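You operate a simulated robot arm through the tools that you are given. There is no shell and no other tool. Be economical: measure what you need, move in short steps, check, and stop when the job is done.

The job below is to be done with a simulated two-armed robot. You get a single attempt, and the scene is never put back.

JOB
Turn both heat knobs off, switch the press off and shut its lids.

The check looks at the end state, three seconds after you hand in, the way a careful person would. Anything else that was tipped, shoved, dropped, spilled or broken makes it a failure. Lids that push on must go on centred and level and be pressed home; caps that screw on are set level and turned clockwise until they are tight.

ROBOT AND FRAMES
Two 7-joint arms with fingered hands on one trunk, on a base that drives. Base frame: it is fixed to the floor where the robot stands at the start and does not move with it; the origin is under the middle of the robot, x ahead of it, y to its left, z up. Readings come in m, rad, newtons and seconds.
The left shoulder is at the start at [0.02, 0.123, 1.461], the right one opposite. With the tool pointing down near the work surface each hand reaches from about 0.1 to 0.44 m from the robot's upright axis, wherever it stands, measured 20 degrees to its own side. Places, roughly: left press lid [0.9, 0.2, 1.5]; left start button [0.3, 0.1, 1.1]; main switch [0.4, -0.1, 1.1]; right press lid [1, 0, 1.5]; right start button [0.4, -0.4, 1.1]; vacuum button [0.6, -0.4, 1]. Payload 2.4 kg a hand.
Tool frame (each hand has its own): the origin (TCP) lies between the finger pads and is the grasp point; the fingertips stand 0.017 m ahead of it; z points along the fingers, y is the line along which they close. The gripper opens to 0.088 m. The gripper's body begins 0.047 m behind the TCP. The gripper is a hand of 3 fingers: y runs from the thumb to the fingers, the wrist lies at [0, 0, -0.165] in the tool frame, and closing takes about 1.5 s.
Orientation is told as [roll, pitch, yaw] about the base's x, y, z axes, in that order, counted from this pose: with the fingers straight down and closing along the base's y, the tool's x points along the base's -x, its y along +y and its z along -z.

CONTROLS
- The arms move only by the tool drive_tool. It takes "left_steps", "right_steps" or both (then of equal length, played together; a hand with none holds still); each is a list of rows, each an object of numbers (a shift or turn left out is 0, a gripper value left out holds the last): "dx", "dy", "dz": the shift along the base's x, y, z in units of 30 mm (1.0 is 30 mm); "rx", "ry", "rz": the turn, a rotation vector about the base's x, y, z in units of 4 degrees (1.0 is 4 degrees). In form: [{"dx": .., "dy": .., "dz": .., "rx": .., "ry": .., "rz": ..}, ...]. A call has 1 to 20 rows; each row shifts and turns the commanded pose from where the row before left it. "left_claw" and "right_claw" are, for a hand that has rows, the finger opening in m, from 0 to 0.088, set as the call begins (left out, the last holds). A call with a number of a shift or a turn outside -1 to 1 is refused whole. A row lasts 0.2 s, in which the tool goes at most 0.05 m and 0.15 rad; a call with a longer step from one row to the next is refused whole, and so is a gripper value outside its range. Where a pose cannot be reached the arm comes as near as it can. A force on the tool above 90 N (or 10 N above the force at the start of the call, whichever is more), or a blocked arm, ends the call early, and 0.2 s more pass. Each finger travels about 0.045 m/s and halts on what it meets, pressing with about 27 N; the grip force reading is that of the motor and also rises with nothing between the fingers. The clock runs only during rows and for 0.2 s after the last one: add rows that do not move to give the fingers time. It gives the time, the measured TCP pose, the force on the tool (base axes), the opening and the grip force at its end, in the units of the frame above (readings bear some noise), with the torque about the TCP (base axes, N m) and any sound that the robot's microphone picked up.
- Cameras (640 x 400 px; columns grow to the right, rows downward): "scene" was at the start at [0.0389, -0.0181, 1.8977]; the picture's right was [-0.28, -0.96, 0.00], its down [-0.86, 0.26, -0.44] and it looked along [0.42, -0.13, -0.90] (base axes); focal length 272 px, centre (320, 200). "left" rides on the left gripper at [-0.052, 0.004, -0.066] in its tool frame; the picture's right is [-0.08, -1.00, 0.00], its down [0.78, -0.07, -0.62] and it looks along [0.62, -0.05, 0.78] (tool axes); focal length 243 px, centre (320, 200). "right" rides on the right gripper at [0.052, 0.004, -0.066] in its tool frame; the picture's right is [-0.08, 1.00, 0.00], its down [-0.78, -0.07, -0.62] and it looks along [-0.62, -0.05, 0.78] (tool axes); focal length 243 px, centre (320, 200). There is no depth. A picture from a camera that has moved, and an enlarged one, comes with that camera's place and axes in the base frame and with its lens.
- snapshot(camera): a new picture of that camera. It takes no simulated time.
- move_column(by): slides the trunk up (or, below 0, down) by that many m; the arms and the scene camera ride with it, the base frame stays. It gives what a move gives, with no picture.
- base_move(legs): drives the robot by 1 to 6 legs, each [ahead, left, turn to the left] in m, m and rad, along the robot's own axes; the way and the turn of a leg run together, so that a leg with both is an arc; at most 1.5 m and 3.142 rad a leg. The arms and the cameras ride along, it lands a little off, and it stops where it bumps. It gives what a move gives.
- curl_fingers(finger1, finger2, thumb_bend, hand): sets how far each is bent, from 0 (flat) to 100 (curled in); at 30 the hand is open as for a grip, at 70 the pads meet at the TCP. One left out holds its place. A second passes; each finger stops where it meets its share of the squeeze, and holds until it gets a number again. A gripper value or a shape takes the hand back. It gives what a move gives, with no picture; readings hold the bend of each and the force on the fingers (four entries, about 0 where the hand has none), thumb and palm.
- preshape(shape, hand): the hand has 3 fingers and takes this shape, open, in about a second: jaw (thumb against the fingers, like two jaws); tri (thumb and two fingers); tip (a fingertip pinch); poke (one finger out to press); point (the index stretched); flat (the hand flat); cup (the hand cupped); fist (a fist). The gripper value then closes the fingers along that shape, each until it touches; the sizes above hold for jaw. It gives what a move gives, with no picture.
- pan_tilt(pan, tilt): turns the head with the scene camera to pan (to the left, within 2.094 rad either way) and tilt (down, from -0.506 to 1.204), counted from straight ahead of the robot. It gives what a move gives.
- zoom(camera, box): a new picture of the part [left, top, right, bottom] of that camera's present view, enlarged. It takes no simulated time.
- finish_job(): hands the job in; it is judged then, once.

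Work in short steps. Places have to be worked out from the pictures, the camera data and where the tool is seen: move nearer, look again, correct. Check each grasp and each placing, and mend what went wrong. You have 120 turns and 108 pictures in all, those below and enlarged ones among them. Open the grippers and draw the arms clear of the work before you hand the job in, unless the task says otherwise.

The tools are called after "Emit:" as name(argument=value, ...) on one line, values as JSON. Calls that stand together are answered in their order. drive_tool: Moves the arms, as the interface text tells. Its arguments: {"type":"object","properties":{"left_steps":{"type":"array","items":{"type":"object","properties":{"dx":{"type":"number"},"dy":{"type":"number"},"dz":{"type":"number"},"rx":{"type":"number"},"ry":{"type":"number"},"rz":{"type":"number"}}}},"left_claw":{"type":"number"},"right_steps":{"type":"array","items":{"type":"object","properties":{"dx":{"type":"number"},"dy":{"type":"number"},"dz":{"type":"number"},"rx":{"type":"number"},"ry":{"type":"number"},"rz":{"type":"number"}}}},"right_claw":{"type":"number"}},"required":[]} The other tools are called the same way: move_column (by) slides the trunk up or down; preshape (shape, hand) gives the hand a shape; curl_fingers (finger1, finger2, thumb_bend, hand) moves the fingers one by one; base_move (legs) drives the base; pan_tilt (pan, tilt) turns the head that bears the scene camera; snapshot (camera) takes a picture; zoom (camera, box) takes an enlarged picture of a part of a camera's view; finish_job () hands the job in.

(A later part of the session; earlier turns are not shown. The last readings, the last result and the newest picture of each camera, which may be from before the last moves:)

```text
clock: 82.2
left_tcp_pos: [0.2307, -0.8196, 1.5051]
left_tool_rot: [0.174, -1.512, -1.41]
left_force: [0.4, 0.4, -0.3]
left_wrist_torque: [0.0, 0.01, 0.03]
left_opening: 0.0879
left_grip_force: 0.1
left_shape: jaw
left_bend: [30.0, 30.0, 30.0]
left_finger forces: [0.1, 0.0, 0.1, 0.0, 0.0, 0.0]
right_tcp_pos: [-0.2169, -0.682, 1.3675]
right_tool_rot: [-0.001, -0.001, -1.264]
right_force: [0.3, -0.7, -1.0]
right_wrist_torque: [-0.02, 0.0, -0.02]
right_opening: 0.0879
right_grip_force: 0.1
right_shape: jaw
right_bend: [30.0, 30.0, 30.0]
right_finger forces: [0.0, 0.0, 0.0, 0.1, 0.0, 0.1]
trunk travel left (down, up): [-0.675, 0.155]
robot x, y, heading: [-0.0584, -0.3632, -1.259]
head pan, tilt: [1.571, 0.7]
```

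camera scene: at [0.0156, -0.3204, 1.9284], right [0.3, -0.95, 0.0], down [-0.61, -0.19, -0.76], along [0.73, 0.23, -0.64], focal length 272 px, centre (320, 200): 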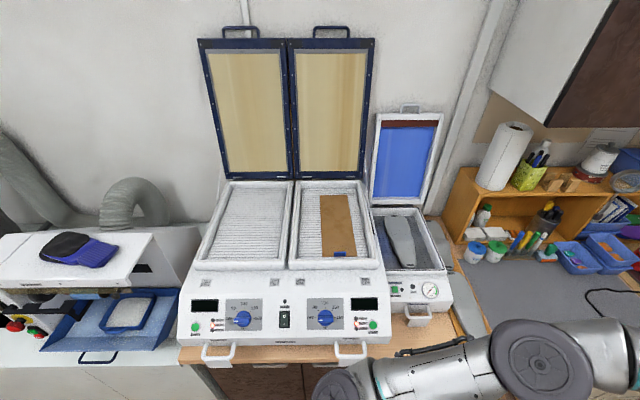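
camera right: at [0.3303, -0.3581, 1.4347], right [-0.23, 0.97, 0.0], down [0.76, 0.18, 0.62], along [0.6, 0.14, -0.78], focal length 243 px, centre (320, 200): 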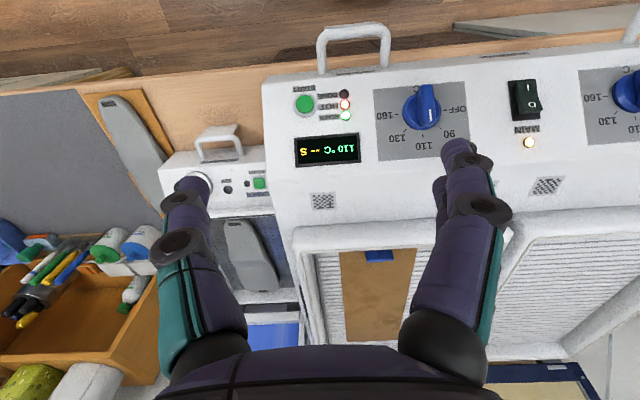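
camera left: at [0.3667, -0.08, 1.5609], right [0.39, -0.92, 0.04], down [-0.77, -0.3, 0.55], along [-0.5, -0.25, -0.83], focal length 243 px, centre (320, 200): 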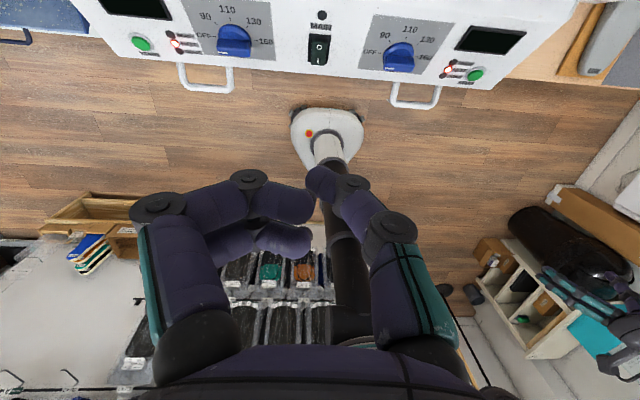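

Sweep the arm 66° towards the machine.

Emit:
drive_tool(left_steps=[{"dx": 0.905, "dy": 0.321, "rz": 0.825}, {"dx": 0.885, "dy": 0.373, "rz": 0.825}, {"dx": 0.862, "dy": 0.423, "rz": 0.825}, {"dx": 0.836, "dy": 0.472, "rz": 0.825}, {"dx": 0.807, "dy": 0.519, "rz": 0.825}, {"dx": 0.776, "dy": 0.565, "rz": 0.825}, {"dx": 0.742, "dy": 0.609, "rz": 0.825}, {"dx": 0.706, "dy": 0.65, "rz": 0.825}, {"dx": 0.667, "dy": 0.69, "rz": 0.825}, {"dx": 0.627, "dy": 0.727, "rz": 0.825}, {"dx": 0.584, "dy": 0.762, "rz": 0.825}, {"dx": 0.539, "dy": 0.794, "rz": 0.825}, {"dx": 0.492, "dy": 0.824, "rz": 0.825}, {"dx": 0.444, "dy": 0.851, "rz": 0.825}, {"dx": 0.394, "dy": 0.875, "rz": 0.825}, {"dx": 0.343, "dy": 0.897, "rz": 0.825}, {"dx": 0.291, "dy": 0.915, "rz": 0.825}, {"dx": 0.238, "dy": 0.93, "rz": 0.825}, {"dx": 0.184, "dy": 0.942, "rz": 0.825}, {"dx": 0.129, "dy": 0.951, "rz": 0.825}])

Emit:
snapshot(camera="scene")

```text
clock: 86.4
left_tcp_pos: [0.5733, -0.3918, 1.5029]
left_tool_rot: [0.181, -1.508, -0.263]
left_force: [-0.8, 0.3, 0.9]
left_wrist_torque: [0.0, -0.02, -0.03]
left_opening: 0.0879
left_grip_force: 0.0
left_shape: jaw
left_bend: [30.0, 30.0, 30.0]
left_finger forces: [0.1, 0.0, 0.0, 0.0, 0.1, 0.0]
right_tcp_pos: [-0.2168, -0.6818, 1.3677]
right_tool_rot: [0.0, 0.001, -1.262]
right_force: [-0.2, 0.7, 0.1]
right_wrist_torque: [0.0, 0.03, 0.02]
right_opening: 0.088
right_grip_force: 0.0
right_shape: jaw
right_bend: [30.0, 30.0, 30.0]
right_finger forces: [0.1, 0.0, 0.0, 0.0, 0.0, 0.1]
trunk travel left (down, up): [-0.675, 0.155]
robot x, y, heading: [-0.0555, -0.3644, -1.265]
head pan, tilt: [1.571, 0.7]
```

```text
62 pictures are left
camera scene: at [0.0148, -0.3202, 1.9284], right [0.3, -0.95, 0.0], down [-0.61, -0.19, -0.76], along [0.73, 0.23, -0.64], focal length 272 px, centre (320, 200)
```

scene: 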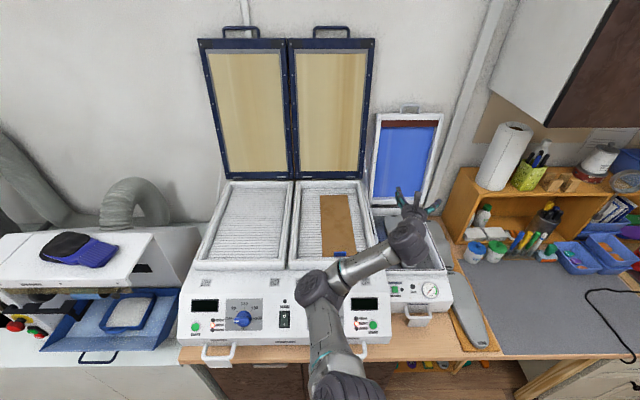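

Works. Finish the sweep and then test extension toward +f.

Emit:
drive_tool(left_steps=[{"dx": 0.074, "dy": 0.957, "rz": 0.825}, {"dx": 0.019, "dy": 0.96, "rz": 0.825}, {"dx": -0.036, "dy": 0.959, "rz": 0.825}, {"dx": -0.091, "dy": 0.956, "rz": 0.825}, {"dx": -0.146, "dy": 0.949, "rz": 0.825}, {"dx": -0.2, "dy": 0.939, "rz": 0.825}, {"dx": -0.254, "dy": 0.926, "rz": 0.825}])

Emit:
drive_tool(left_steps=[{"dx": 0.95, "dy": 0.3}, {"dx": 0.95, "dy": 0.3}, {"dx": 0.95, "dy": 0.3}, {"dx": 0.95, "dy": 0.3}, {"dx": 0.95, "dy": 0.3}, {"dx": 0.95, "dy": 0.3}, {"dx": 0.95, "dy": 0.3}, {"dx": 0.95, "dy": 0.3}, {"dx": 0.95, "dy": 0.3}, {"dx": 0.95, "dy": 0.3}])

Emit:
snapshot(camera="scene")

```text
clock: 88.0
left_tcp_pos: [0.5547, -0.1932, 1.5037]
left_tool_rot: [0.18, -1.508, 0.145]
left_force: [-0.5, -0.2, -0.9]
left_wrist_torque: [-0.02, 0.03, -0.02]
left_opening: 0.0881
left_grip_force: 0.2
left_shape: jaw
left_bend: [30.0, 30.0, 30.0]
left_finger forces: [0.0, 0.1, 0.0, 0.0, 0.1, 0.1]
right_tcp_pos: [-0.2159, -0.681, 1.3675]
right_tool_rot: [0.0, 0.0, -1.265]
right_force: [0.7, 0.6, -0.1]
right_wrist_torque: [-0.03, 0.0, 0.03]
right_opening: 0.0879
right_grip_force: 0.0
right_shape: jaw
right_bend: [30.0, 30.0, 30.0]
right_finger forces: [0.0, 0.1, 0.0, 0.1, 0.0, 0.1]
trunk travel left (down, up): [-0.675, 0.155]
robot x, y, heading: [-0.0591, -0.3695, -1.267]
head pan, tilt: [1.571, 0.7]
```

```text
clock: 90.2
left_tcp_pos: [0.7202, -0.1459, 1.4961]
left_tool_rot: [0.181, -1.51, 0.137]
left_force: [0.0, -0.1, 0.9]
left_wrist_torque: [-0.03, 0.03, 0.0]
left_opening: 0.0881
left_grip_force: 0.0
left_shape: jaw
left_bend: [30.0, 30.0, 30.0]
left_finger forces: [0.1, 0.1, 0.0, 0.1, 0.1, 0.0]
left hand out of reach, approached as far as the arm can: row 6, 7, 8, 9, 10
right_tcp_pos: [-0.2168, -0.6821, 1.3676]
right_tool_rot: [0.001, 0.0, -1.263]
right_force: [0.2, -0.1, 0.1]
right_wrist_torque: [0.0, 0.03, -0.01]
right_opening: 0.0878
right_grip_force: 0.1
right_shape: jaw
right_bend: [30.0, 30.0, 30.0]
right_finger forces: [0.0, 0.0, 0.0, 0.0, 0.0, 0.1]
trunk travel left (down, up): [-0.675, 0.155]
robot x, y, heading: [-0.0574, -0.3629, -1.267]
head pan, tilt: [1.571, 0.7]
```

```text
61 pictures are left
camera scene: at [0.0151, -0.321, 1.9284], right [0.3, -0.95, 0.0], down [-0.61, -0.19, -0.76], along [0.73, 0.23, -0.64], focal length 272 px, centre (320, 200)
```

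scene: 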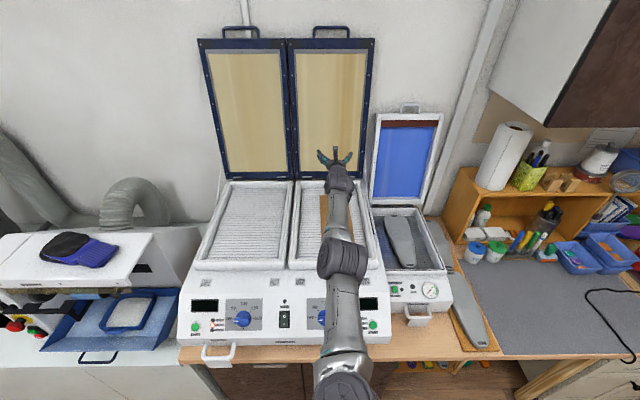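

Sideways reach is about 0.81 m from the axis. The handle is at f≈0.978, z≈1.785, so it's borderline. Zoom on the lid frame and handle to plan the hold.

Emit:
zoom(camera="scene", box=[190, 15, 390, 120])

Emit:
zoom(camera="scene", box=[190, 110, 390, 215])

Emit:
snapshot(camera="left")

```text
3.20 times, centred on (290, 68) of scene
camera zoom: at [0.0151, -0.321, 1.9284], right [0.3, -0.95, 0.0], down [-0.61, -0.19, -0.76], along [0.73, 0.23, -0.64], focal length 872 px, centre (416, 624)
```

zoom: 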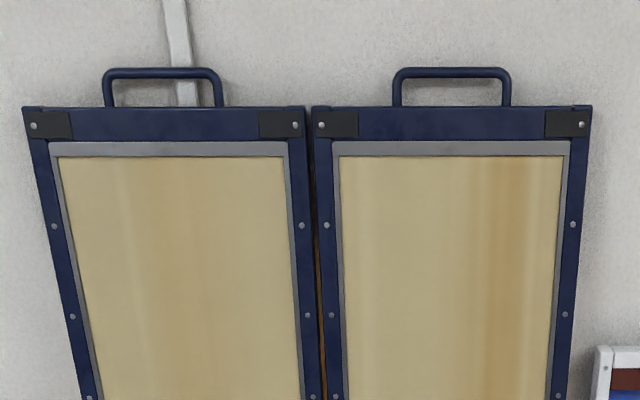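

```text
3.20 times, centred on (290, 162) of scene
camera zoom: at [0.0151, -0.321, 1.9284], right [0.3, -0.95, 0.0], down [-0.61, -0.19, -0.76], along [0.73, 0.23, -0.64], focal length 872 px, centre (416, 320)
```

zoom: 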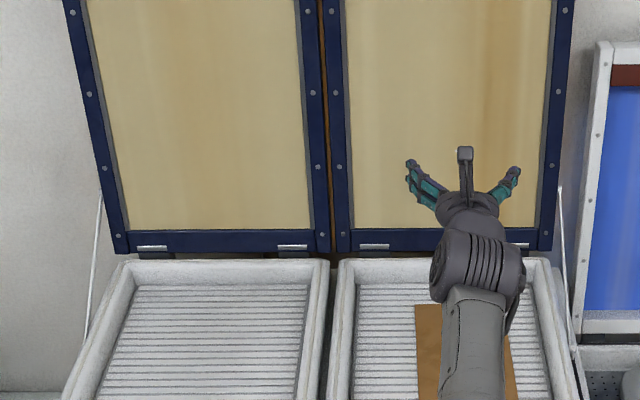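

```text
58 pictures are left
camera left: at [0.6608, -0.1615, 1.5523], right [0.32, -0.95, 0.07], down [-0.61, -0.27, -0.74], along [0.72, 0.19, -0.67], focal length 243 px, centre (320, 200)
```

left: 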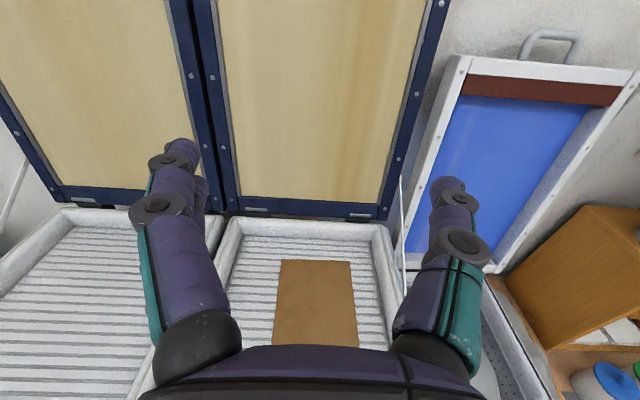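

Handles are bars on top of each frame, lids held by side stays. Straight fingers could hook the bar and add reach; I set the left hand flat to see how far the fingertips go.

Emit:
curl_fingers(hand="left", finger1=0, finger2=0, thumb_bend=0)

Emit:
snapshot(camera="left")

Emit:
curl_fingers(hand="left", finger1=50, finger2=50, thumb_bend=100)

Emit:
snapshot(camera="left")

```text
clock: 91.2
left_tcp_pos: [0.7195, -0.1448, 1.4967]
left_tool_rot: [0.182, -1.51, 0.14]
left_force: [-0.4, 0.2, -0.3]
left_wrist_torque: [-0.01, -0.03, -0.03]
left_opening: 0.1172
left_grip_force: 0.1
left_shape: fingers
left_bend: [0.0, 0.0, 0.0]
left_finger forces: [0.0, 0.0, 0.1, 0.0, 0.0, 0.0]
right_tcp_pos: [-0.2165, -0.6817, 1.3673]
right_tool_rot: [0.0, 0.001, -1.263]
right_force: [-0.2, 0.3, -0.1]
right_wrist_torque: [0.03, 0.0, -0.02]
right_opening: 0.0884
right_grip_force: 0.1
right_shape: jaw
right_bend: [30.0, 30.0, 30.0]
right_finger forces: [0.1, 0.0, 0.1, 0.0, 0.0, 0.1]
trunk travel left (down, up): [-0.675, 0.155]
robot x, y, heading: [-0.0599, -0.3634, -1.261]
head pan, tilt: [1.571, 0.7]
```

```text
57 pictures are left
camera left: at [0.6607, -0.1612, 1.5523], right [0.32, -0.94, 0.07], down [-0.61, -0.27, -0.74], along [0.72, 0.19, -0.67], focal length 243 px, centre (320, 200)
```

left: 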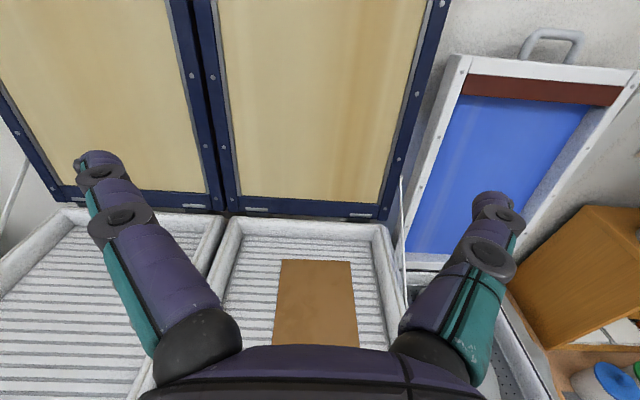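

```text
clock: 92.2
left_tcp_pos: [0.7201, -0.1447, 1.4969]
left_tool_rot: [0.182, -1.509, 0.14]
left_force: [1.3, -0.3, 0.3]
left_wrist_torque: [0.01, -0.01, -0.03]
left_opening: 0.0185
left_grip_force: 0.1
left_shape: fingers
left_bend: [50.0, 50.0, 100.0]
left_finger forces: [0.0, 0.0, 0.1, 0.1, 0.0, 0.0]
right_tcp_pos: [-0.2166, -0.6811, 1.3665]
right_tool_rot: [0.001, 0.0, -1.263]
right_force: [-0.9, -0.4, -0.1]
right_wrist_torque: [-0.01, -0.03, -0.01]
right_opening: 0.0879
right_grip_force: 0.1
right_shape: jaw
right_bend: [30.0, 30.0, 30.0]
right_finger forces: [0.0, 0.1, 0.0, 0.0, 0.1, 0.1]
trunk travel left (down, up): [-0.675, 0.155]
robot x, y, heading: [-0.0568, -0.3646, -1.265]
head pan, tilt: [1.571, 0.7]
```

```text
56 pictures are left
camera left: at [0.6607, -0.1612, 1.5523], right [0.32, -0.94, 0.07], down [-0.61, -0.27, -0.74], along [0.72, 0.19, -0.67], focal length 243 px, centre (320, 200)
```

left: 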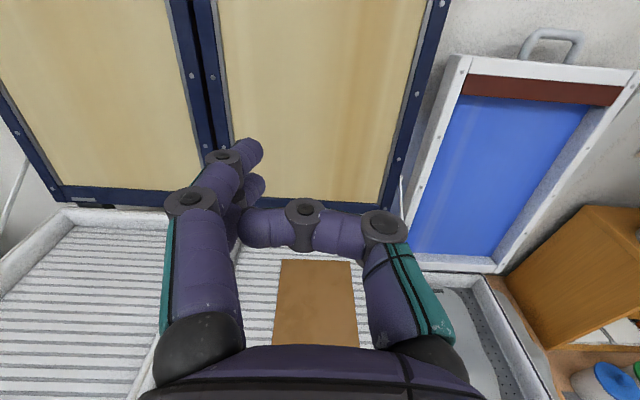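

Fingertips reach ~36 mm past the TCP when half bent, which helps hooking. Retract the arm a bit, raise the column fully, and drive in sideways toward the machine.

Emit:
drive_tool(left_steps=[{"dx": -0.95, "dy": -0.3}, {"dx": -0.95, "dy": -0.3}, {"dx": -0.95, "dy": -0.3}, {"dx": -0.95, "dy": -0.3}, {"dx": -0.95, "dy": -0.3}])

Emit:
move_column(by=0.155)

Emit:
base_move(legs=[[-0.127, 0, 0], [0, 0.23, 0]])

Emit:
pan_tilt(pan=1.57, tilt=0.6)

Emit:
snapshot(camera="scene")

```text
clock: 93.4
left_tcp_pos: [0.7198, -0.1457, 1.4965]
left_tool_rot: [0.181, -1.51, 0.141]
left_force: [1.0, 0.5, 0.4]
left_wrist_torque: [-0.06, -0.01, -0.02]
left_opening: 0.0185
left_grip_force: 0.0
left_shape: fingers
left_bend: [50.0, 50.0, 100.0]
left_finger forces: [0.0, 0.0, 0.1, 0.0, 0.0, 0.1]
left hand out of reach, approached as far as the arm can: row 1, 2, 3, 4, 5
right_tcp_pos: [-0.2166, -0.6811, 1.3683]
right_tool_rot: [0.001, 0.001, -1.264]
right_force: [0.4, 0.5, -0.6]
right_wrist_torque: [-0.01, 0.01, 0.0]
right_opening: 0.0879
right_grip_force: 0.1
right_shape: jaw
right_bend: [30.0, 30.0, 30.0]
right_finger forces: [0.0, 0.0, 0.0, 0.0, 0.0, 0.0]
trunk travel left (down, up): [-0.675, 0.155]
robot x, y, heading: [-0.0589, -0.3643, -1.259]
head pan, tilt: [1.571, 0.7]
```

```text
clock: 95.2
left_tcp_pos: [0.7199, -0.1453, 1.6512]
left_tool_rot: [0.181, -1.509, 0.139]
left_force: [0.2, -0.6, -0.3]
left_wrist_torque: [-0.02, -0.01, -0.01]
left_opening: 0.0184
left_grip_force: 0.1
left_shape: fingers
left_bend: [50.0, 50.0, 100.0]
left_finger forces: [0.0, 0.0, 0.1, 0.0, 0.0, 0.0]
right_tcp_pos: [-0.2176, -0.6822, 1.522]
right_tool_rot: [-0.001, 0.0, -1.264]
right_force: [0.3, 0.7, 0.0]
right_wrist_torque: [0.0, 0.01, 0.06]
right_opening: 0.0879
right_grip_force: 0.0
right_shape: jaw
right_bend: [30.0, 30.0, 30.0]
right_finger forces: [0.0, 0.0, 0.0, 0.1, 0.0, 0.1]
trunk travel left (down, up): [-0.83, 0.0]
robot x, y, heading: [-0.0562, -0.3641, -1.262]
head pan, tilt: [1.571, 0.7]
```

```text
clock: 97.8
left_tcp_pos: [0.9031, 0.042, 1.6511]
left_tool_rot: [0.176, -1.51, 0.139]
left_force: [0.1, -0.7, 0.4]
left_wrist_torque: [0.05, 0.02, 0.01]
left_opening: 0.0187
left_grip_force: 0.0
left_shape: fingers
left_bend: [50.0, 50.0, 100.0]
left_finger forces: [0.0, 0.1, 0.1, 0.0, 0.0, 0.0]
right_tcp_pos: [-0.0369, -0.4878, 1.522]
right_tool_rot: [0.001, 0.0, -1.272]
right_force: [0.5, -0.4, 0.2]
right_wrist_torque: [0.05, 0.01, 0.01]
right_opening: 0.0877
right_grip_force: 0.1
right_shape: jaw
right_bend: [30.0, 30.0, 30.0]
right_finger forces: [0.1, 0.0, 0.0, 0.0, 0.0, 0.0]
trunk travel left (down, up): [-0.83, 0.0]
robot x, y, heading: [0.1246, -0.1706, -1.273]
head pan, tilt: [1.571, 0.7]
```

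```text
clock: 98.5
left_tcp_pos: [0.9037, 0.0439, 1.6501]
left_tool_rot: [0.178, -1.51, 0.138]
left_force: [0.9, -0.8, -0.3]
left_wrist_torque: [-0.01, -0.01, 0.02]
left_opening: 0.0186
left_grip_force: 0.0
left_shape: fingers
left_bend: [50.0, 50.0, 100.0]
left_finger forces: [0.0, 0.0, 0.0, 0.0, 0.0, 0.0]
right_tcp_pos: [-0.0364, -0.4879, 1.5224]
right_tool_rot: [0.0, 0.0, -1.271]
right_force: [0.8, -0.2, -0.4]
right_wrist_torque: [-0.01, 0.0, -0.01]
right_opening: 0.088
right_grip_force: 0.0
right_shape: jaw
right_bend: [30.0, 30.0, 30.0]
right_finger forces: [0.0, 0.0, 0.1, 0.0, 0.0, 0.1]
trunk travel left (down, up): [-0.83, 0.0]
robot x, y, heading: [0.1238, -0.1728, -1.272]
head pan, tilt: [1.571, 0.6]
```

```text
55 pictures are left
camera scene: at [0.2011, -0.1276, 2.092], right [0.3, -0.96, 0.0], down [-0.54, -0.17, -0.82], along [0.79, 0.24, -0.57], focal length 272 px, centre (320, 200)
```

scene: 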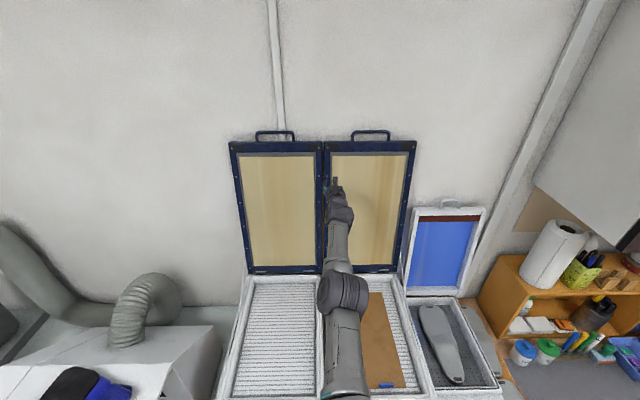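

Arm stayed stretched (the retract was refused), but nothing touched: axis now at f≈0.065, TCP at f≈0.874. Try retracting with upward motion.

Emit:
drive_tool(left_steps=[{"dx": -0.5, "dy": -0.15, "dz": 0.6}, {"dx": -0.5, "dy": -0.15, "dz": 0.6}, {"dx": -0.5, "dy": -0.15, "dz": 0.6}, {"dx": -0.5, "dy": -0.15, "dz": 0.6}, {"dx": -0.5, "dy": -0.15, "dz": 0.6}, {"dx": -0.5, "dy": -0.15, "dz": 0.6}])

```text
clock: 99.9
left_tcp_pos: [0.8134, 0.0155, 1.7597]
left_tool_rot: [0.179, -1.509, 0.137]
left_force: [1.2, 0.3, 0.0]
left_wrist_torque: [0.04, -0.02, 0.03]
left_opening: 0.0187
left_grip_force: 0.0
left_shape: fingers
left_bend: [50.0, 50.0, 100.0]
left_finger forces: [0.1, 0.1, 0.0, 0.1, 0.1, 0.1]
right_tcp_pos: [-0.0372, -0.4884, 1.5228]
right_tool_rot: [-0.002, 0.001, -1.272]
right_force: [0.9, 0.2, -0.7]
right_wrist_torque: [-0.01, -0.03, -0.03]
right_opening: 0.0878
right_grip_force: 0.0
right_shape: jaw
right_bend: [30.0, 30.0, 30.0]
right_finger forces: [0.1, 0.0, 0.0, 0.0, 0.0, 0.0]
trunk travel left (down, up): [-0.83, 0.0]
robot x, y, heading: [0.1223, -0.1749, -1.268]
head pan, tilt: [1.571, 0.6]
```

Now roll the hand 83° about f so the fingers are on top, moving in front of the right lid's handle.

Emit:
drive_tool(left_steps=[{"dx": 0.06, "dy": -0.185, "dz": 0.06, "rx": 0.99, "ry": 0.32}, {"dx": 0.06, "dy": -0.185, "dz": 0.06, "rx": 0.99, "ry": 0.32}, {"dx": 0.06, "dy": -0.185, "dz": 0.06, "rx": 0.99, "ry": 0.32}, {"dx": 0.06, "dy": -0.185, "dz": 0.06, "rx": 0.99, "ry": 0.32}, {"dx": 0.06, "dy": -0.185, "dz": 0.06, "rx": 0.99, "ry": 0.32}, {"dx": 0.06, "dy": -0.185, "dz": 0.06, "rx": 0.99, "ry": 0.32}, {"dx": 0.06, "dy": -0.185, "dz": 0.06, "rx": 0.99, "ry": 0.32}, {"dx": 0.06, "dy": -0.185, "dz": 0.06, "rx": 0.99, "ry": 0.32}, {"dx": 0.06, "dy": -0.185, "dz": 0.06, "rx": 0.99, "ry": 0.32}, {"dx": 0.06, "dy": -0.185, "dz": 0.06, "rx": 0.99, "ry": 0.32}, {"dx": 0.06, "dy": -0.185, "dz": 0.06, "rx": 0.99, "ry": 0.32}, {"dx": 0.06, "dy": -0.185, "dz": 0.06, "rx": 0.99, "ry": 0.32}, {"dx": 0.06, "dy": -0.185, "dz": 0.06, "rx": 0.99, "ry": 0.32}, {"dx": 0.06, "dy": -0.185, "dz": 0.06, "rx": 0.99, "ry": 0.32}, {"dx": 0.06, "dy": -0.185, "dz": 0.06, "rx": 0.99, "ry": 0.32}, {"dx": 0.06, "dy": -0.185, "dz": 0.06, "rx": 0.99, "ry": 0.32}, {"dx": 0.06, "dy": -0.185, "dz": 0.06, "rx": 0.99, "ry": 0.32}, {"dx": 0.06, "dy": -0.185, "dz": 0.06, "rx": 0.99, "ry": 0.32}, {"dx": 0.06, "dy": -0.185, "dz": 0.06, "rx": 0.99, "ry": 0.32}, {"dx": 0.06, "dy": -0.185, "dz": 0.06, "rx": 0.99, "ry": 0.32}])

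Emit:
snapshot(camera="left")

Emit:
snapshot(camera="scene")

```text
clock: 104.1
left_tcp_pos: [0.851, -0.0932, 1.7971]
left_tool_rot: [1.568, -0.105, -1.199]
left_force: [0.9, 0.1, 0.8]
left_wrist_torque: [0.02, -0.02, 0.01]
left_opening: 0.0184
left_grip_force: 0.1
left_shape: fingers
left_bend: [50.0, 50.0, 100.0]
left_finger forces: [0.0, 0.1, 0.0, 0.1, 0.0, 0.0]
right_tcp_pos: [-0.0374, -0.4877, 1.5222]
right_tool_rot: [0.0, 0.001, -1.271]
right_force: [-0.2, -0.3, 0.5]
right_wrist_torque: [0.01, -0.03, 0.0]
right_opening: 0.0878
right_grip_force: 0.2
right_shape: jaw
right_bend: [30.0, 30.0, 30.0]
right_finger forces: [0.0, 0.0, 0.1, 0.0, 0.0, 0.0]
trunk travel left (down, up): [-0.83, 0.0]
robot x, y, heading: [0.1255, -0.175, -1.269]
head pan, tilt: [1.571, 0.6]
```

```text
54 pictures are left
camera left: at [0.8079, -0.166, 1.806], right [0.07, -0.18, -0.98], down [-0.86, 0.49, -0.15], along [0.51, 0.85, -0.12], focal length 243 px, centre (320, 200)
```

left: 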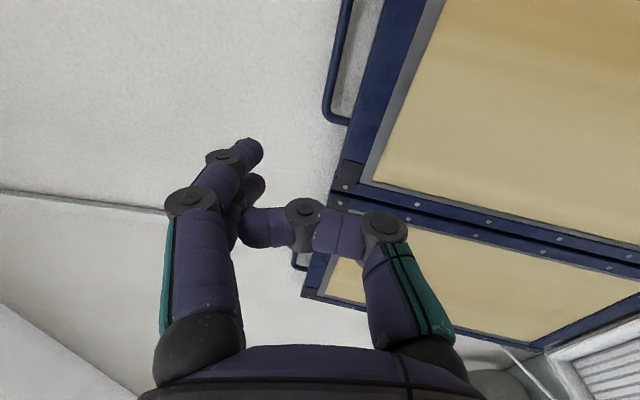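

```text
53 pictures are left
camera scene: at [0.2, -0.1283, 2.0921], right [0.3, -0.96, 0.0], down [-0.54, -0.17, -0.83], along [0.79, 0.24, -0.56], focal length 272 px, centre (320, 200)
```

scene: 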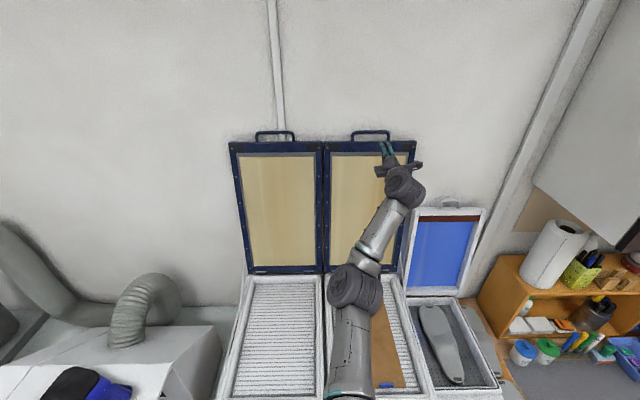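

Hand is well placed in front of the right handle (bar z≈1.78, f≈0.978, s 0.30–0.41). Drive the base 0.07 m nearer and watch for a bump.

Emit:
base_move(legs=[[0, 0.07, 0]])

Emit:
snapshot(camera="left")

```text
clock: 105.2
left_tcp_pos: [0.9103, -0.0704, 1.7911]
left_tool_rot: [1.56, -0.106, -1.19]
left_force: [0.6, -0.9, -0.2]
left_wrist_torque: [0.02, -0.01, -0.04]
left_opening: 0.0185
left_grip_force: 0.0
left_shape: fingers
left_bend: [50.0, 50.0, 100.0]
left_finger forces: [0.0, 0.1, 0.0, 0.1, 0.0, 0.1]
right_tcp_pos: [0.0237, -0.4714, 1.5251]
right_tool_rot: [-0.006, 0.0, -1.263]
right_force: [-0.5, -0.1, -0.3]
right_wrist_torque: [0.02, 0.02, -0.04]
right_opening: 0.0881
right_grip_force: 0.0
right_shape: jaw
right_bend: [30.0, 30.0, 30.0]
right_finger forces: [0.0, 0.1, 0.0, 0.1, 0.0, 0.0]
trunk travel left (down, up): [-0.83, 0.0]
robot x, y, heading: [0.1727, -0.1588, -1.264]
head pan, tilt: [1.571, 0.6]
stopped in leg 1: the robot was blocked; the commanded pose is now the measured one
```

```text
52 pictures are left
camera left: at [0.8691, -0.143, 1.8022], right [0.06, -0.18, -0.98], down [-0.86, 0.48, -0.14], along [0.5, 0.86, -0.12], focal length 243 px, centre (320, 200)
```

left: 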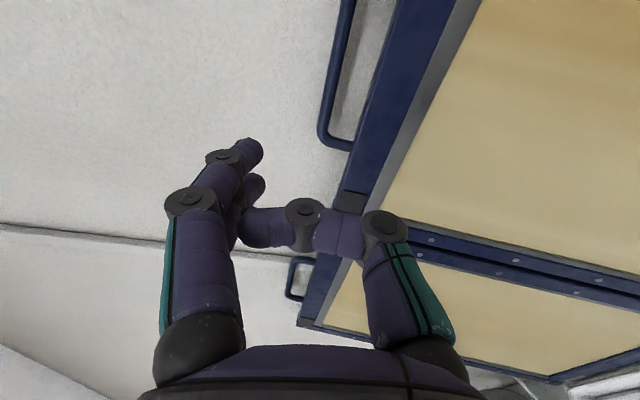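

Blocked at axis f≈0.116 (base against the cabinet), so the handle stays ~4 cm out of reach. I back off 1 cm and move the hand to the right to look at the lid's side face and thickness for other holds.

Emit:
base_move(legs=[[0, -0.008, 0]])

Emit:
drive_tool(left_steps=[{"dx": -0.1, "dy": -0.8}, {"dx": -0.1, "dy": -0.8}, {"dx": -0.1, "dy": -0.8}, {"dx": -0.1, "dy": -0.8}, {"dx": -0.1, "dy": -0.8}, {"dx": -0.1, "dy": -0.8}, {"dx": -0.1, "dy": -0.8}, {"dx": -0.1, "dy": -0.8}])

Emit:
snapshot(camera="left")

```text
clock: 106.0
left_tcp_pos: [0.8947, -0.0757, 1.795]
left_tool_rot: [1.565, -0.107, -1.192]
left_force: [0.4, -0.6, 0.4]
left_wrist_torque: [-0.03, 0.0, -0.01]
left_opening: 0.0187
left_grip_force: 0.1
left_shape: fingers
left_bend: [50.0, 50.0, 100.0]
left_finger forces: [0.0, 0.1, 0.0, 0.0, 0.0, 0.0]
right_tcp_pos: [0.0118, -0.4773, 1.523]
right_tool_rot: [-0.001, 0.001, -1.263]
right_force: [0.4, -0.8, -0.5]
right_wrist_torque: [0.0, 0.05, 0.0]
right_opening: 0.0878
right_grip_force: 0.1
right_shape: jaw
right_bend: [30.0, 30.0, 30.0]
right_finger forces: [0.1, 0.0, 0.0, 0.1, 0.0, 0.0]
trunk travel left (down, up): [-0.83, 0.0]
robot x, y, heading: [0.1688, -0.1612, -1.266]
head pan, tilt: [1.571, 0.6]
```

```text
clock: 107.8
left_tcp_pos: [0.8684, -0.2672, 1.7959]
left_tool_rot: [1.568, -0.105, -1.191]
left_force: [-1.1, 0.2, 0.5]
left_wrist_torque: [0.0, 0.0, -0.01]
left_opening: 0.0183
left_grip_force: 0.1
left_shape: fingers
left_bend: [50.0, 50.0, 100.0]
left_finger forces: [0.1, 0.0, 0.0, 0.0, 0.0, 0.1]
right_tcp_pos: [0.01, -0.4779, 1.5215]
right_tool_rot: [-0.001, 0.003, -1.265]
right_force: [-0.3, -0.3, -0.5]
right_wrist_torque: [-0.01, 0.04, -0.02]
right_opening: 0.0878
right_grip_force: 0.1
right_shape: jaw
right_bend: [30.0, 30.0, 30.0]
right_finger forces: [0.0, 0.0, 0.0, 0.0, 0.0, 0.1]
trunk travel left (down, up): [-0.83, 0.0]
robot x, y, heading: [0.1632, -0.1577, -1.264]
head pan, tilt: [1.571, 0.6]
```

```text
51 pictures are left
camera left: at [0.8276, -0.3407, 1.8058], right [0.07, -0.18, -0.98], down [-0.86, 0.48, -0.15], along [0.5, 0.86, -0.12], focal length 243 px, centre (320, 200)
```

left: 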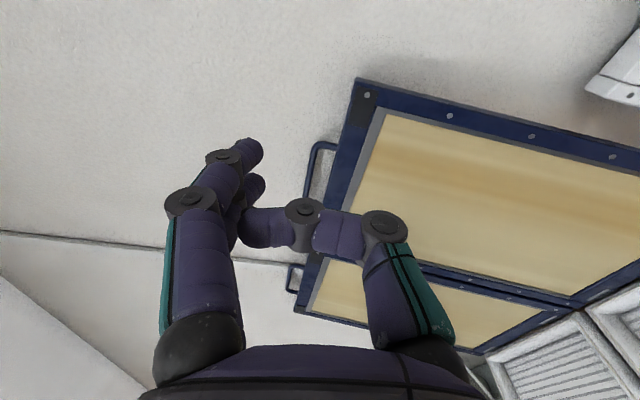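

Zoom at the lid's corner to judge its thickness.

Emit:
zoom(camera="left", box=[280, 60, 480, 185])

```text
3.20 times, centred on (380, 122) of left
camera zoom: at [0.8276, -0.3407, 1.8058], right [0.07, -0.18, -0.98], down [-0.86, 0.48, -0.15], along [0.5, 0.86, -0.12], focal length 776 px, centre (128, 448)
```

zoom: 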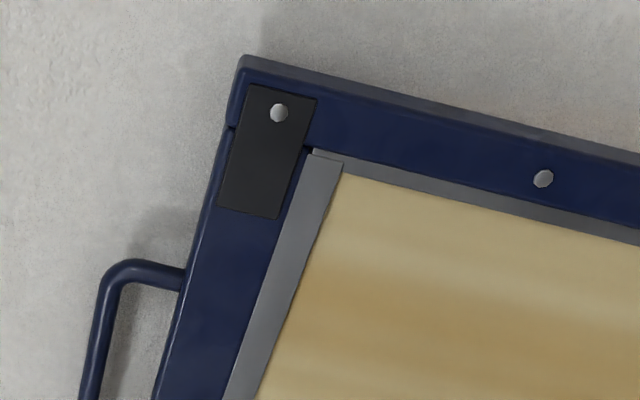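

Frame is ~2 cm thick. To find a better base heading I need to see what blocks the base: turn the right hand so its camera looks at my base and the cabinet.

Emit:
drive_tool(right_steps=[{"rz": 1}, {"rz": 1}, {"rz": 1}, {"rz": 1}, {"rz": 1}, {"rz": 1}, {"rz": 1}, {"rz": 1}, {"rz": 1}, {"rz": 1}, {"rz": 1}, {"rz": 1}, {"rz": 1}, {"rz": 1}, {"rz": 1}, {"rz": 1}, {"rz": 1}, {"rz": 1}, {"rz": 1}, {"rz": 1}])

Emit:
snapshot(camera="right")

```text
clock: 112.0
left_tcp_pos: [0.8695, -0.2671, 1.7967]
left_tool_rot: [1.567, -0.107, -1.192]
left_force: [-1.0, -0.4, 0.3]
left_wrist_torque: [0.0, -0.04, 0.01]
left_opening: 0.0184
left_grip_force: 0.1
left_shape: fingers
left_bend: [50.0, 50.0, 100.0]
left_finger forces: [0.0, 0.0, 0.0, 0.0, 0.1, 0.0]
right_tcp_pos: [0.0101, -0.4768, 1.5237]
right_tool_rot: [0.001, 0.001, 0.135]
right_force: [0.3, 0.7, -0.2]
right_wrist_torque: [-0.02, 0.0, -0.01]
right_opening: 0.088
right_grip_force: 0.1
right_shape: jaw
right_bend: [30.0, 30.0, 30.0]
right_finger forces: [0.0, 0.1, 0.1, 0.1, 0.0, 0.0]
trunk travel left (down, up): [-0.83, 0.0]
robot x, y, heading: [0.1639, -0.1624, -1.263]
head pan, tilt: [1.571, 0.6]
```

```text
49 pictures are left
camera right: at [-0.0423, -0.4779, 1.5895], right [-0.05, 1.0, 0.0], down [0.78, 0.04, 0.62], along [0.62, 0.03, -0.78], focal length 243 px, centre (320, 200)
```

right: 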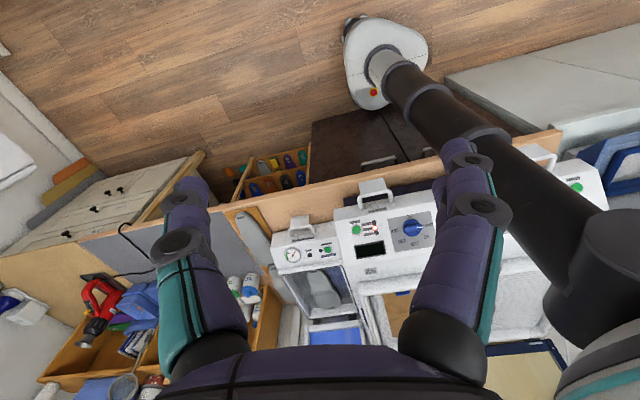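

Emit:
zoom(camera="right", box=[300, 0, 560, 165])

```text
2.42 times, centred on (430, 82) of right
camera zoom: at [-0.0423, -0.4779, 1.5895], right [-0.05, 1.0, 0.0], down [0.78, 0.04, 0.62], along [0.62, 0.03, -0.78], focal length 588 px, centre (53, 485)
```

zoom: 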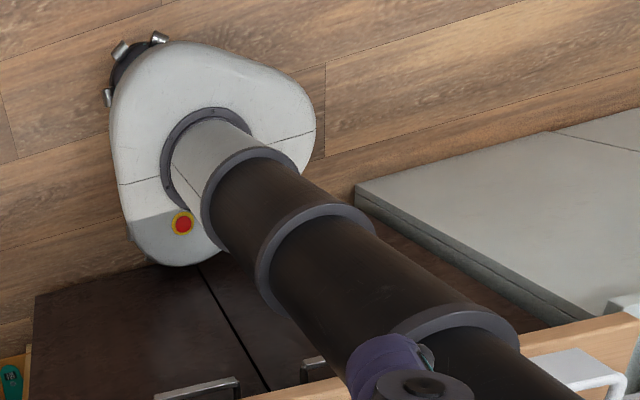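

The base is a rounded triangle; turning right another 30° puts its flat side to the cabinet and lets the axis come ~6 cm closer. Back off, turn, and re-read.

Emit:
base_move(legs=[[0, -0.05, 0], [0, 0, -0.525]])

Emit:
pan_tilt(pan=2.09, tilt=0.6)

```text
clock: 114.4
left_tcp_pos: [0.6726, -0.62, 1.7961]
left_tool_rot: [1.567, -0.106, -1.719]
left_force: [0.1, 0.4, 0.5]
left_wrist_torque: [0.02, 0.01, -0.01]
left_opening: 0.0184
left_grip_force: 0.1
left_shape: fingers
left_bend: [50.0, 50.0, 100.0]
left_finger forces: [0.1, 0.0, 0.0, 0.0, 0.1, 0.1]
right_tcp_pos: [-0.1753, -0.3695, 1.5227]
right_tool_rot: [-0.001, -0.001, -0.393]
right_force: [-0.2, -0.4, 0.6]
right_wrist_torque: [0.0, -0.01, -0.02]
right_opening: 0.0879
right_grip_force: 0.0
right_shape: jaw
right_bend: [30.0, 30.0, 30.0]
right_finger forces: [0.0, 0.0, 0.1, 0.0, 0.1, 0.0]
trunk travel left (down, up): [-0.83, 0.0]
robot x, y, heading: [0.1193, -0.1733, -1.792]
head pan, tilt: [1.571, 0.6]
```

```text
clock: 115.3
left_tcp_pos: [0.6719, -0.6196, 1.7956]
left_tool_rot: [1.567, -0.107, -1.719]
left_force: [0.4, -1.1, 0.1]
left_wrist_torque: [0.02, 0.02, 0.0]
left_opening: 0.0187
left_grip_force: 0.0
left_shape: fingers
left_bend: [50.0, 50.0, 100.0]
left_finger forces: [0.0, 0.1, 0.0, 0.0, 0.0, 0.0]
right_tcp_pos: [-0.1772, -0.3707, 1.5219]
right_tool_rot: [-0.001, 0.001, -0.396]
right_force: [0.8, 0.2, 0.1]
right_wrist_torque: [-0.02, 0.02, 0.02]
right_opening: 0.0881
right_grip_force: 0.0
right_shape: jaw
right_bend: [30.0, 30.0, 30.0]
right_finger forces: [0.0, 0.0, 0.0, 0.0, 0.1, 0.0]
trunk travel left (down, up): [-0.83, 0.0]
robot x, y, heading: [0.1173, -0.1737, -1.793]
head pan, tilt: [2.089, 0.6]
```

Sweep the arm back toward the machine.

Emit:
drive_tool(left_steps=[{"dx": 0.608, "dy": 0.7, "rz": 0.39}, {"dx": 0.574, "dy": 0.728, "rz": 0.39}, {"dx": 0.538, "dy": 0.755, "rz": 0.39}, {"dx": 0.501, "dy": 0.78, "rz": 0.39}, {"dx": 0.464, "dy": 0.803, "rz": 0.39}, {"dx": 0.424, "dy": 0.824, "rz": 0.39}, {"dx": 0.384, "dy": 0.844, "rz": 0.39}, {"dx": 0.343, "dy": 0.861, "rz": 0.39}, {"dx": 0.302, "dy": 0.876, "rz": 0.39}, {"dx": 0.259, "dy": 0.89, "rz": 0.39}, {"dx": 0.216, "dy": 0.901, "rz": 0.39}, {"dx": 0.173, "dy": 0.911, "rz": 0.39}, {"dx": 0.129, "dy": 0.918, "rz": 0.39}, {"dx": 0.085, "dy": 0.923, "rz": 0.39}, {"dx": 0.04, "dy": 0.926, "rz": 0.39}, {"dx": -0.004, "dy": 0.927, "rz": 0.39}, {"dx": -0.048, "dy": 0.926, "rz": 0.39}, {"dx": -0.093, "dy": 0.922, "rz": 0.39}, {"dx": -0.137, "dy": 0.917, "rz": 0.39}, {"dx": -0.181, "dy": 0.909, "rz": 0.39}])

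Emit:
snapshot(camera="scene")

```text
clock: 119.5
left_tcp_pos: [0.8306, -0.1711, 1.7823]
left_tool_rot: [1.568, -0.109, -1.17]
left_force: [0.4, -0.3, 0.1]
left_wrist_torque: [0.01, 0.03, -0.01]
left_opening: 0.0185
left_grip_force: 0.0
left_shape: fingers
left_bend: [50.0, 50.0, 100.0]
left_finger forces: [0.0, 0.1, 0.0, 0.0, 0.0, 0.1]
left hand out of reach, approached as far as the arm can: row 17, 18, 19, 20
right_tcp_pos: [-0.1766, -0.3696, 1.5226]
right_tool_rot: [0.0, 0.0, -0.394]
right_force: [-0.3, 0.0, 0.5]
right_wrist_torque: [0.0, -0.02, 0.02]
right_opening: 0.0878
right_grip_force: 0.0
right_shape: jaw
right_bend: [30.0, 30.0, 30.0]
right_finger forces: [0.0, 0.0, 0.0, 0.0, 0.1, 0.1]
trunk travel left (down, up): [-0.83, 0.0]
robot x, y, heading: [0.1176, -0.1774, -1.792]
head pan, tilt: [2.089, 0.6]
```

```text
47 pictures are left
camera scene: at [0.2075, -0.1301, 2.092], right [0.29, -0.96, 0.0], down [-0.54, -0.17, -0.82], along [0.79, 0.24, -0.57], focal length 272 px, centre (320, 200)
```

scene: 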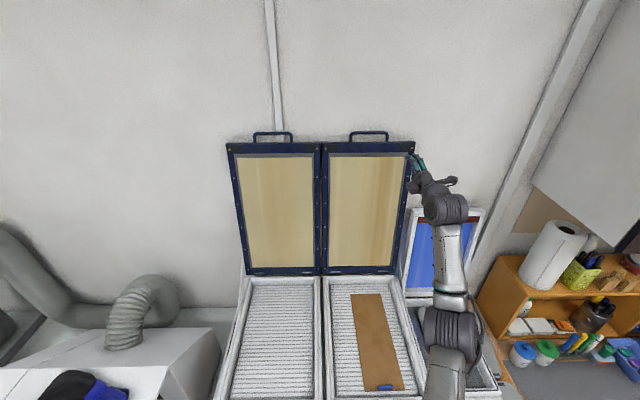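

Joint limit keeps the arm ~13° to the right here, which suits the right-hand edge of the right lid. Drive the base in to find the new limit.

Emit:
base_move(legs=[[-0.008, 0.112, 0]])

Emit:
snapshot(camera="left")

Emit:
snapshot(camera="scene")

```text
clock: 120.7
left_tcp_pos: [0.9036, -0.166, 1.7793]
left_tool_rot: [1.564, -0.107, -1.14]
left_force: [0.3, 0.6, 0.6]
left_wrist_torque: [0.01, -0.03, 0.01]
left_opening: 0.0183
left_grip_force: 0.1
left_shape: fingers
left_bend: [50.0, 50.0, 100.0]
left_finger forces: [0.0, 0.0, 0.0, 0.0, 0.0, 0.0]
right_tcp_pos: [-0.0968, -0.3938, 1.5246]
right_tool_rot: [-0.002, 0.005, -0.362]
right_force: [0.8, -0.5, 0.2]
right_wrist_torque: [0.02, 0.07, -0.01]
right_opening: 0.0879
right_grip_force: 0.0
right_shape: jaw
right_bend: [30.0, 30.0, 30.0]
right_finger forces: [0.0, 0.1, 0.0, 0.0, 0.0, 0.0]
trunk travel left (down, up): [-0.83, 0.0]
robot x, y, heading: [0.1838, -0.1881, -1.757]
head pan, tilt: [2.089, 0.6]
stopped in leg 1: the robot was blocked; the commanded pose is now the measured one
```

```text
46 pictures are left
camera left: at [0.8661, -0.2386, 1.7891], right [0.07, -0.18, -0.98], down [-0.89, 0.44, -0.14], along [0.46, 0.88, -0.13], focal length 243 px, centre (320, 200)
```

left: 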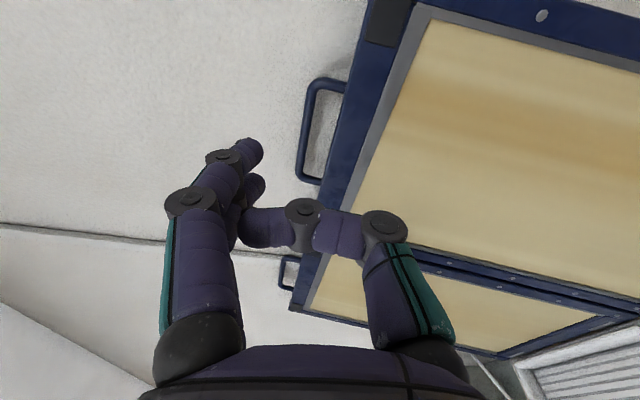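

```text
45 pictures are left
camera scene: at [0.2813, -0.1425, 2.0915], right [0.32, -0.95, 0.0], down [-0.54, -0.18, -0.82], along [0.78, 0.27, -0.57], focal length 272 px, centre (320, 200)
```

scene: 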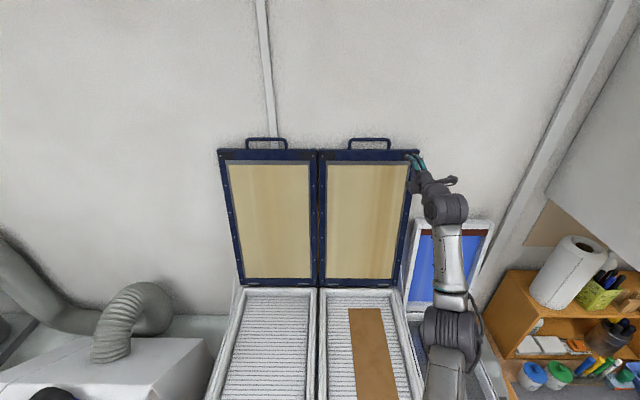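

Blocked again at axis f≈0.117, so heading doesn't help. New plan: at shoulder-level height (~1.38) my fingertips reach just behind the lid's outer edge; hook the left edge of the left lid there to bring it forward, then take the handle. Back off, return to square, and move left.

Emit:
base_move(legs=[[0.03, -0.07, 0], [0, 0, 0.5]])

Emit:
drive_tool(left_steps=[{"rx": -0.99, "ry": -0.32}, {"rx": -0.99, "ry": -0.32}, {"rx": -0.99, "ry": -0.32}, {"rx": -0.99, "ry": -0.32}, {"rx": -0.99, "ry": -0.32}, {"rx": -0.99, "ry": -0.32}, {"rx": -0.99, "ry": -0.32}, {"rx": -0.99, "ry": -0.32}, {"rx": -0.99, "ry": -0.32}, {"rx": -0.99, "ry": -0.32}, {"rx": -0.99, "ry": -0.32}, {"rx": -0.99, "ry": -0.32}, {"rx": -0.99, "ry": -0.32}, {"rx": -0.99, "ry": -0.32}, {"rx": -0.99, "ry": -0.32}, {"rx": -0.99, "ry": -0.32}, {"rx": -0.99, "ry": -0.32}, {"rx": -0.99, "ry": -0.32}, {"rx": -0.99, "ry": -0.32}, {"rx": -0.99, "ry": -0.32}])

Emit:
pan_tilt(pan=1.57, tilt=0.7)

Emit:
snapshot(camera="scene")

```text
clock: 123.2
left_tcp_pos: [0.7177, 0.1607, 1.7829]
left_tool_rot: [1.567, -0.109, -0.632]
left_force: [0.7, 0.4, 0.4]
left_wrist_torque: [-0.04, -0.03, 0.01]
left_opening: 0.0185
left_grip_force: 0.2
left_shape: fingers
left_bend: [50.0, 50.0, 100.0]
left_finger forces: [0.0, 0.0, 0.0, 0.0, 0.0, 0.1]
right_tcp_pos: [-0.0438, -0.5253, 1.5211]
right_tool_rot: [0.0, 0.0, 0.145]
right_force: [0.0, -0.1, 0.2]
right_wrist_torque: [0.03, 0.05, -0.05]
right_opening: 0.0878
right_grip_force: 0.0
right_shape: jaw
right_bend: [30.0, 30.0, 30.0]
right_finger forces: [0.0, 0.0, 0.0, 0.0, 0.0, 0.1]
trunk travel left (down, up): [-0.83, 0.0]
robot x, y, heading: [0.1057, -0.2063, -1.249]
head pan, tilt: [2.089, 0.6]
```

```text
clock: 127.4
left_tcp_pos: [0.6746, 0.1169, 1.8411]
left_tool_rot: [0.949, -0.735, -0.36]
left_force: [-0.8, 0.4, 0.2]
left_wrist_torque: [-0.05, -0.01, -0.01]
left_opening: 0.0184
left_grip_force: 0.1
left_shape: fingers
left_bend: [50.0, 50.0, 100.0]
left_finger forces: [0.0, 0.0, 0.0, 0.1, 0.0, 0.0]
left hand out of reach, approached as far as the arm can: row 9, 10, 11, 12, 13, 14, 15, 16, 17, 18, 19, 20
right_tcp_pos: [-0.0451, -0.5256, 1.5227]
right_tool_rot: [0.0, -0.001, 0.146]
right_force: [0.3, 0.1, 0.0]
right_wrist_torque: [-0.01, -0.04, -0.02]
right_opening: 0.0879
right_grip_force: 0.0
right_shape: jaw
right_bend: [30.0, 30.0, 30.0]
right_finger forces: [0.1, 0.0, 0.1, 0.0, 0.0, 0.0]
trunk travel left (down, up): [-0.83, 0.0]
robot x, y, heading: [0.1114, -0.2042, -1.253]
head pan, tilt: [2.089, 0.6]
```

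```text
clock: 128.3
left_tcp_pos: [0.6753, 0.1171, 1.8393]
left_tool_rot: [0.951, -0.735, -0.362]
left_force: [0.4, 0.2, 0.2]
left_wrist_torque: [0.0, 0.01, 0.0]
left_opening: 0.0185
left_grip_force: 0.0
left_shape: fingers
left_bend: [50.0, 50.0, 100.0]
left_finger forces: [0.0, 0.1, 0.0, 0.1, 0.0, 0.0]
right_tcp_pos: [-0.0442, -0.5245, 1.5231]
right_tool_rot: [0.0, 0.0, 0.145]
right_force: [0.8, -0.2, -0.3]
right_wrist_torque: [0.0, -0.01, 0.01]
right_opening: 0.088
right_grip_force: 0.0
right_shape: jaw
right_bend: [30.0, 30.0, 30.0]
right_finger forces: [0.0, 0.0, 0.0, 0.1, 0.1, 0.0]
trunk travel left (down, up): [-0.83, 0.0]
robot x, y, heading: [0.1089, -0.204, -1.252]
head pan, tilt: [1.571, 0.7]
```

```text
44 pictures are left
camera scene: at [0.1833, -0.1612, 2.0834], right [0.31, -0.95, 0.0], down [-0.61, -0.2, -0.77], along [0.73, 0.24, -0.64], focal length 272 px, centre (320, 200)
```

scene: 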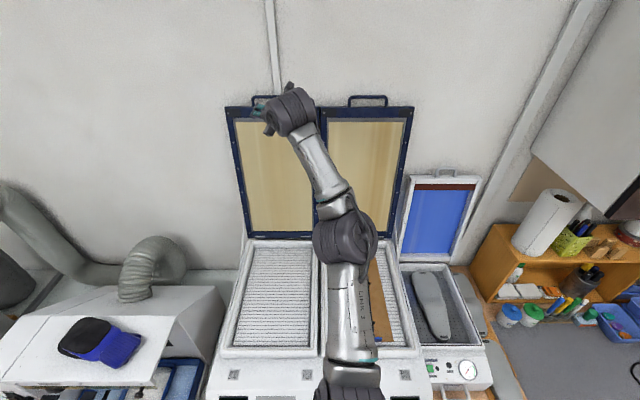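

The hand twisted off-axis. I compute the rotation to bring the tool exactly along +f with fingers on the left side (50° about a mixed axis) and bring it level in front of the shoulder.

Emit:
drive_tool(left_steps=[{"dx": 0.21, "dy": -0.37, "dz": -0.6, "rx": -0.481, "ry": -0.88, "rz": -0.312}, {"dx": 0.21, "dy": -0.37, "dz": -0.6, "rx": -0.481, "ry": -0.88, "rz": -0.312}, {"dx": 0.21, "dy": -0.37, "dz": -0.6, "rx": -0.481, "ry": -0.88, "rz": -0.312}, {"dx": 0.21, "dy": -0.37, "dz": -0.6, "rx": -0.481, "ry": -0.88, "rz": -0.312}, {"dx": 0.21, "dy": -0.37, "dz": -0.6, "rx": -0.481, "ry": -0.88, "rz": -0.312}, {"dx": 0.21, "dy": -0.37, "dz": -0.6, "rx": -0.481, "ry": -0.88, "rz": -0.312}, {"dx": 0.21, "dy": -0.37, "dz": -0.6, "rx": -0.481, "ry": -0.88, "rz": -0.312}, {"dx": 0.21, "dy": -0.37, "dz": -0.6, "rx": -0.481, "ry": -0.88, "rz": -0.312}, {"dx": 0.21, "dy": -0.37, "dz": -0.6, "rx": -0.481, "ry": -0.88, "rz": -0.312}, {"dx": 0.21, "dy": -0.37, "dz": -0.6, "rx": -0.481, "ry": -0.88, "rz": -0.312}, {"dx": 0.21, "dy": -0.37, "dz": -0.6, "rx": -0.481, "ry": -0.88, "rz": -0.312}, {"dx": 0.21, "dy": -0.37, "dz": -0.6, "rx": -0.481, "ry": -0.88, "rz": -0.312}])

Emit:
snapshot(camera="scene")

```text
clock: 130.9
left_tcp_pos: [0.7511, -0.0164, 1.6217]
left_tool_rot: [-2.019, -1.569, 2.327]
left_force: [0.2, -0.7, 0.7]
left_wrist_torque: [-0.01, 0.03, 0.01]
left_opening: 0.0184
left_grip_force: 0.1
left_shape: fingers
left_bend: [50.0, 50.0, 100.0]
left_finger forces: [0.0, 0.0, 0.0, 0.1, 0.1, 0.0]
right_tcp_pos: [-0.0457, -0.525, 1.5238]
right_tool_rot: [0.001, 0.002, 0.144]
right_force: [-0.1, 1.0, 0.0]
right_wrist_torque: [0.01, 0.0, -0.02]
right_opening: 0.0881
right_grip_force: 0.0
right_shape: jaw
right_bend: [30.0, 30.0, 30.0]
right_finger forces: [0.0, 0.1, 0.0, 0.1, 0.1, 0.1]
trunk travel left (down, up): [-0.83, 0.0]
robot x, y, heading: [0.106, -0.2077, -1.254]
head pan, tilt: [1.571, 0.7]
```

```text
43 pictures are left
camera scene: at [0.1834, -0.1613, 2.0834], right [0.31, -0.95, 0.0], down [-0.61, -0.2, -0.76], along [0.73, 0.24, -0.64], focal length 272 px, centre (320, 200)
```

scene: 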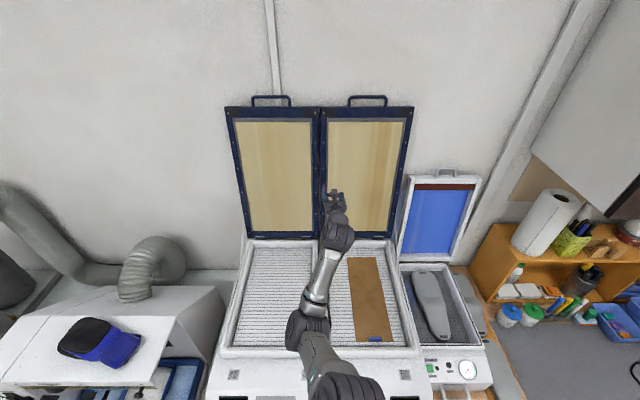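

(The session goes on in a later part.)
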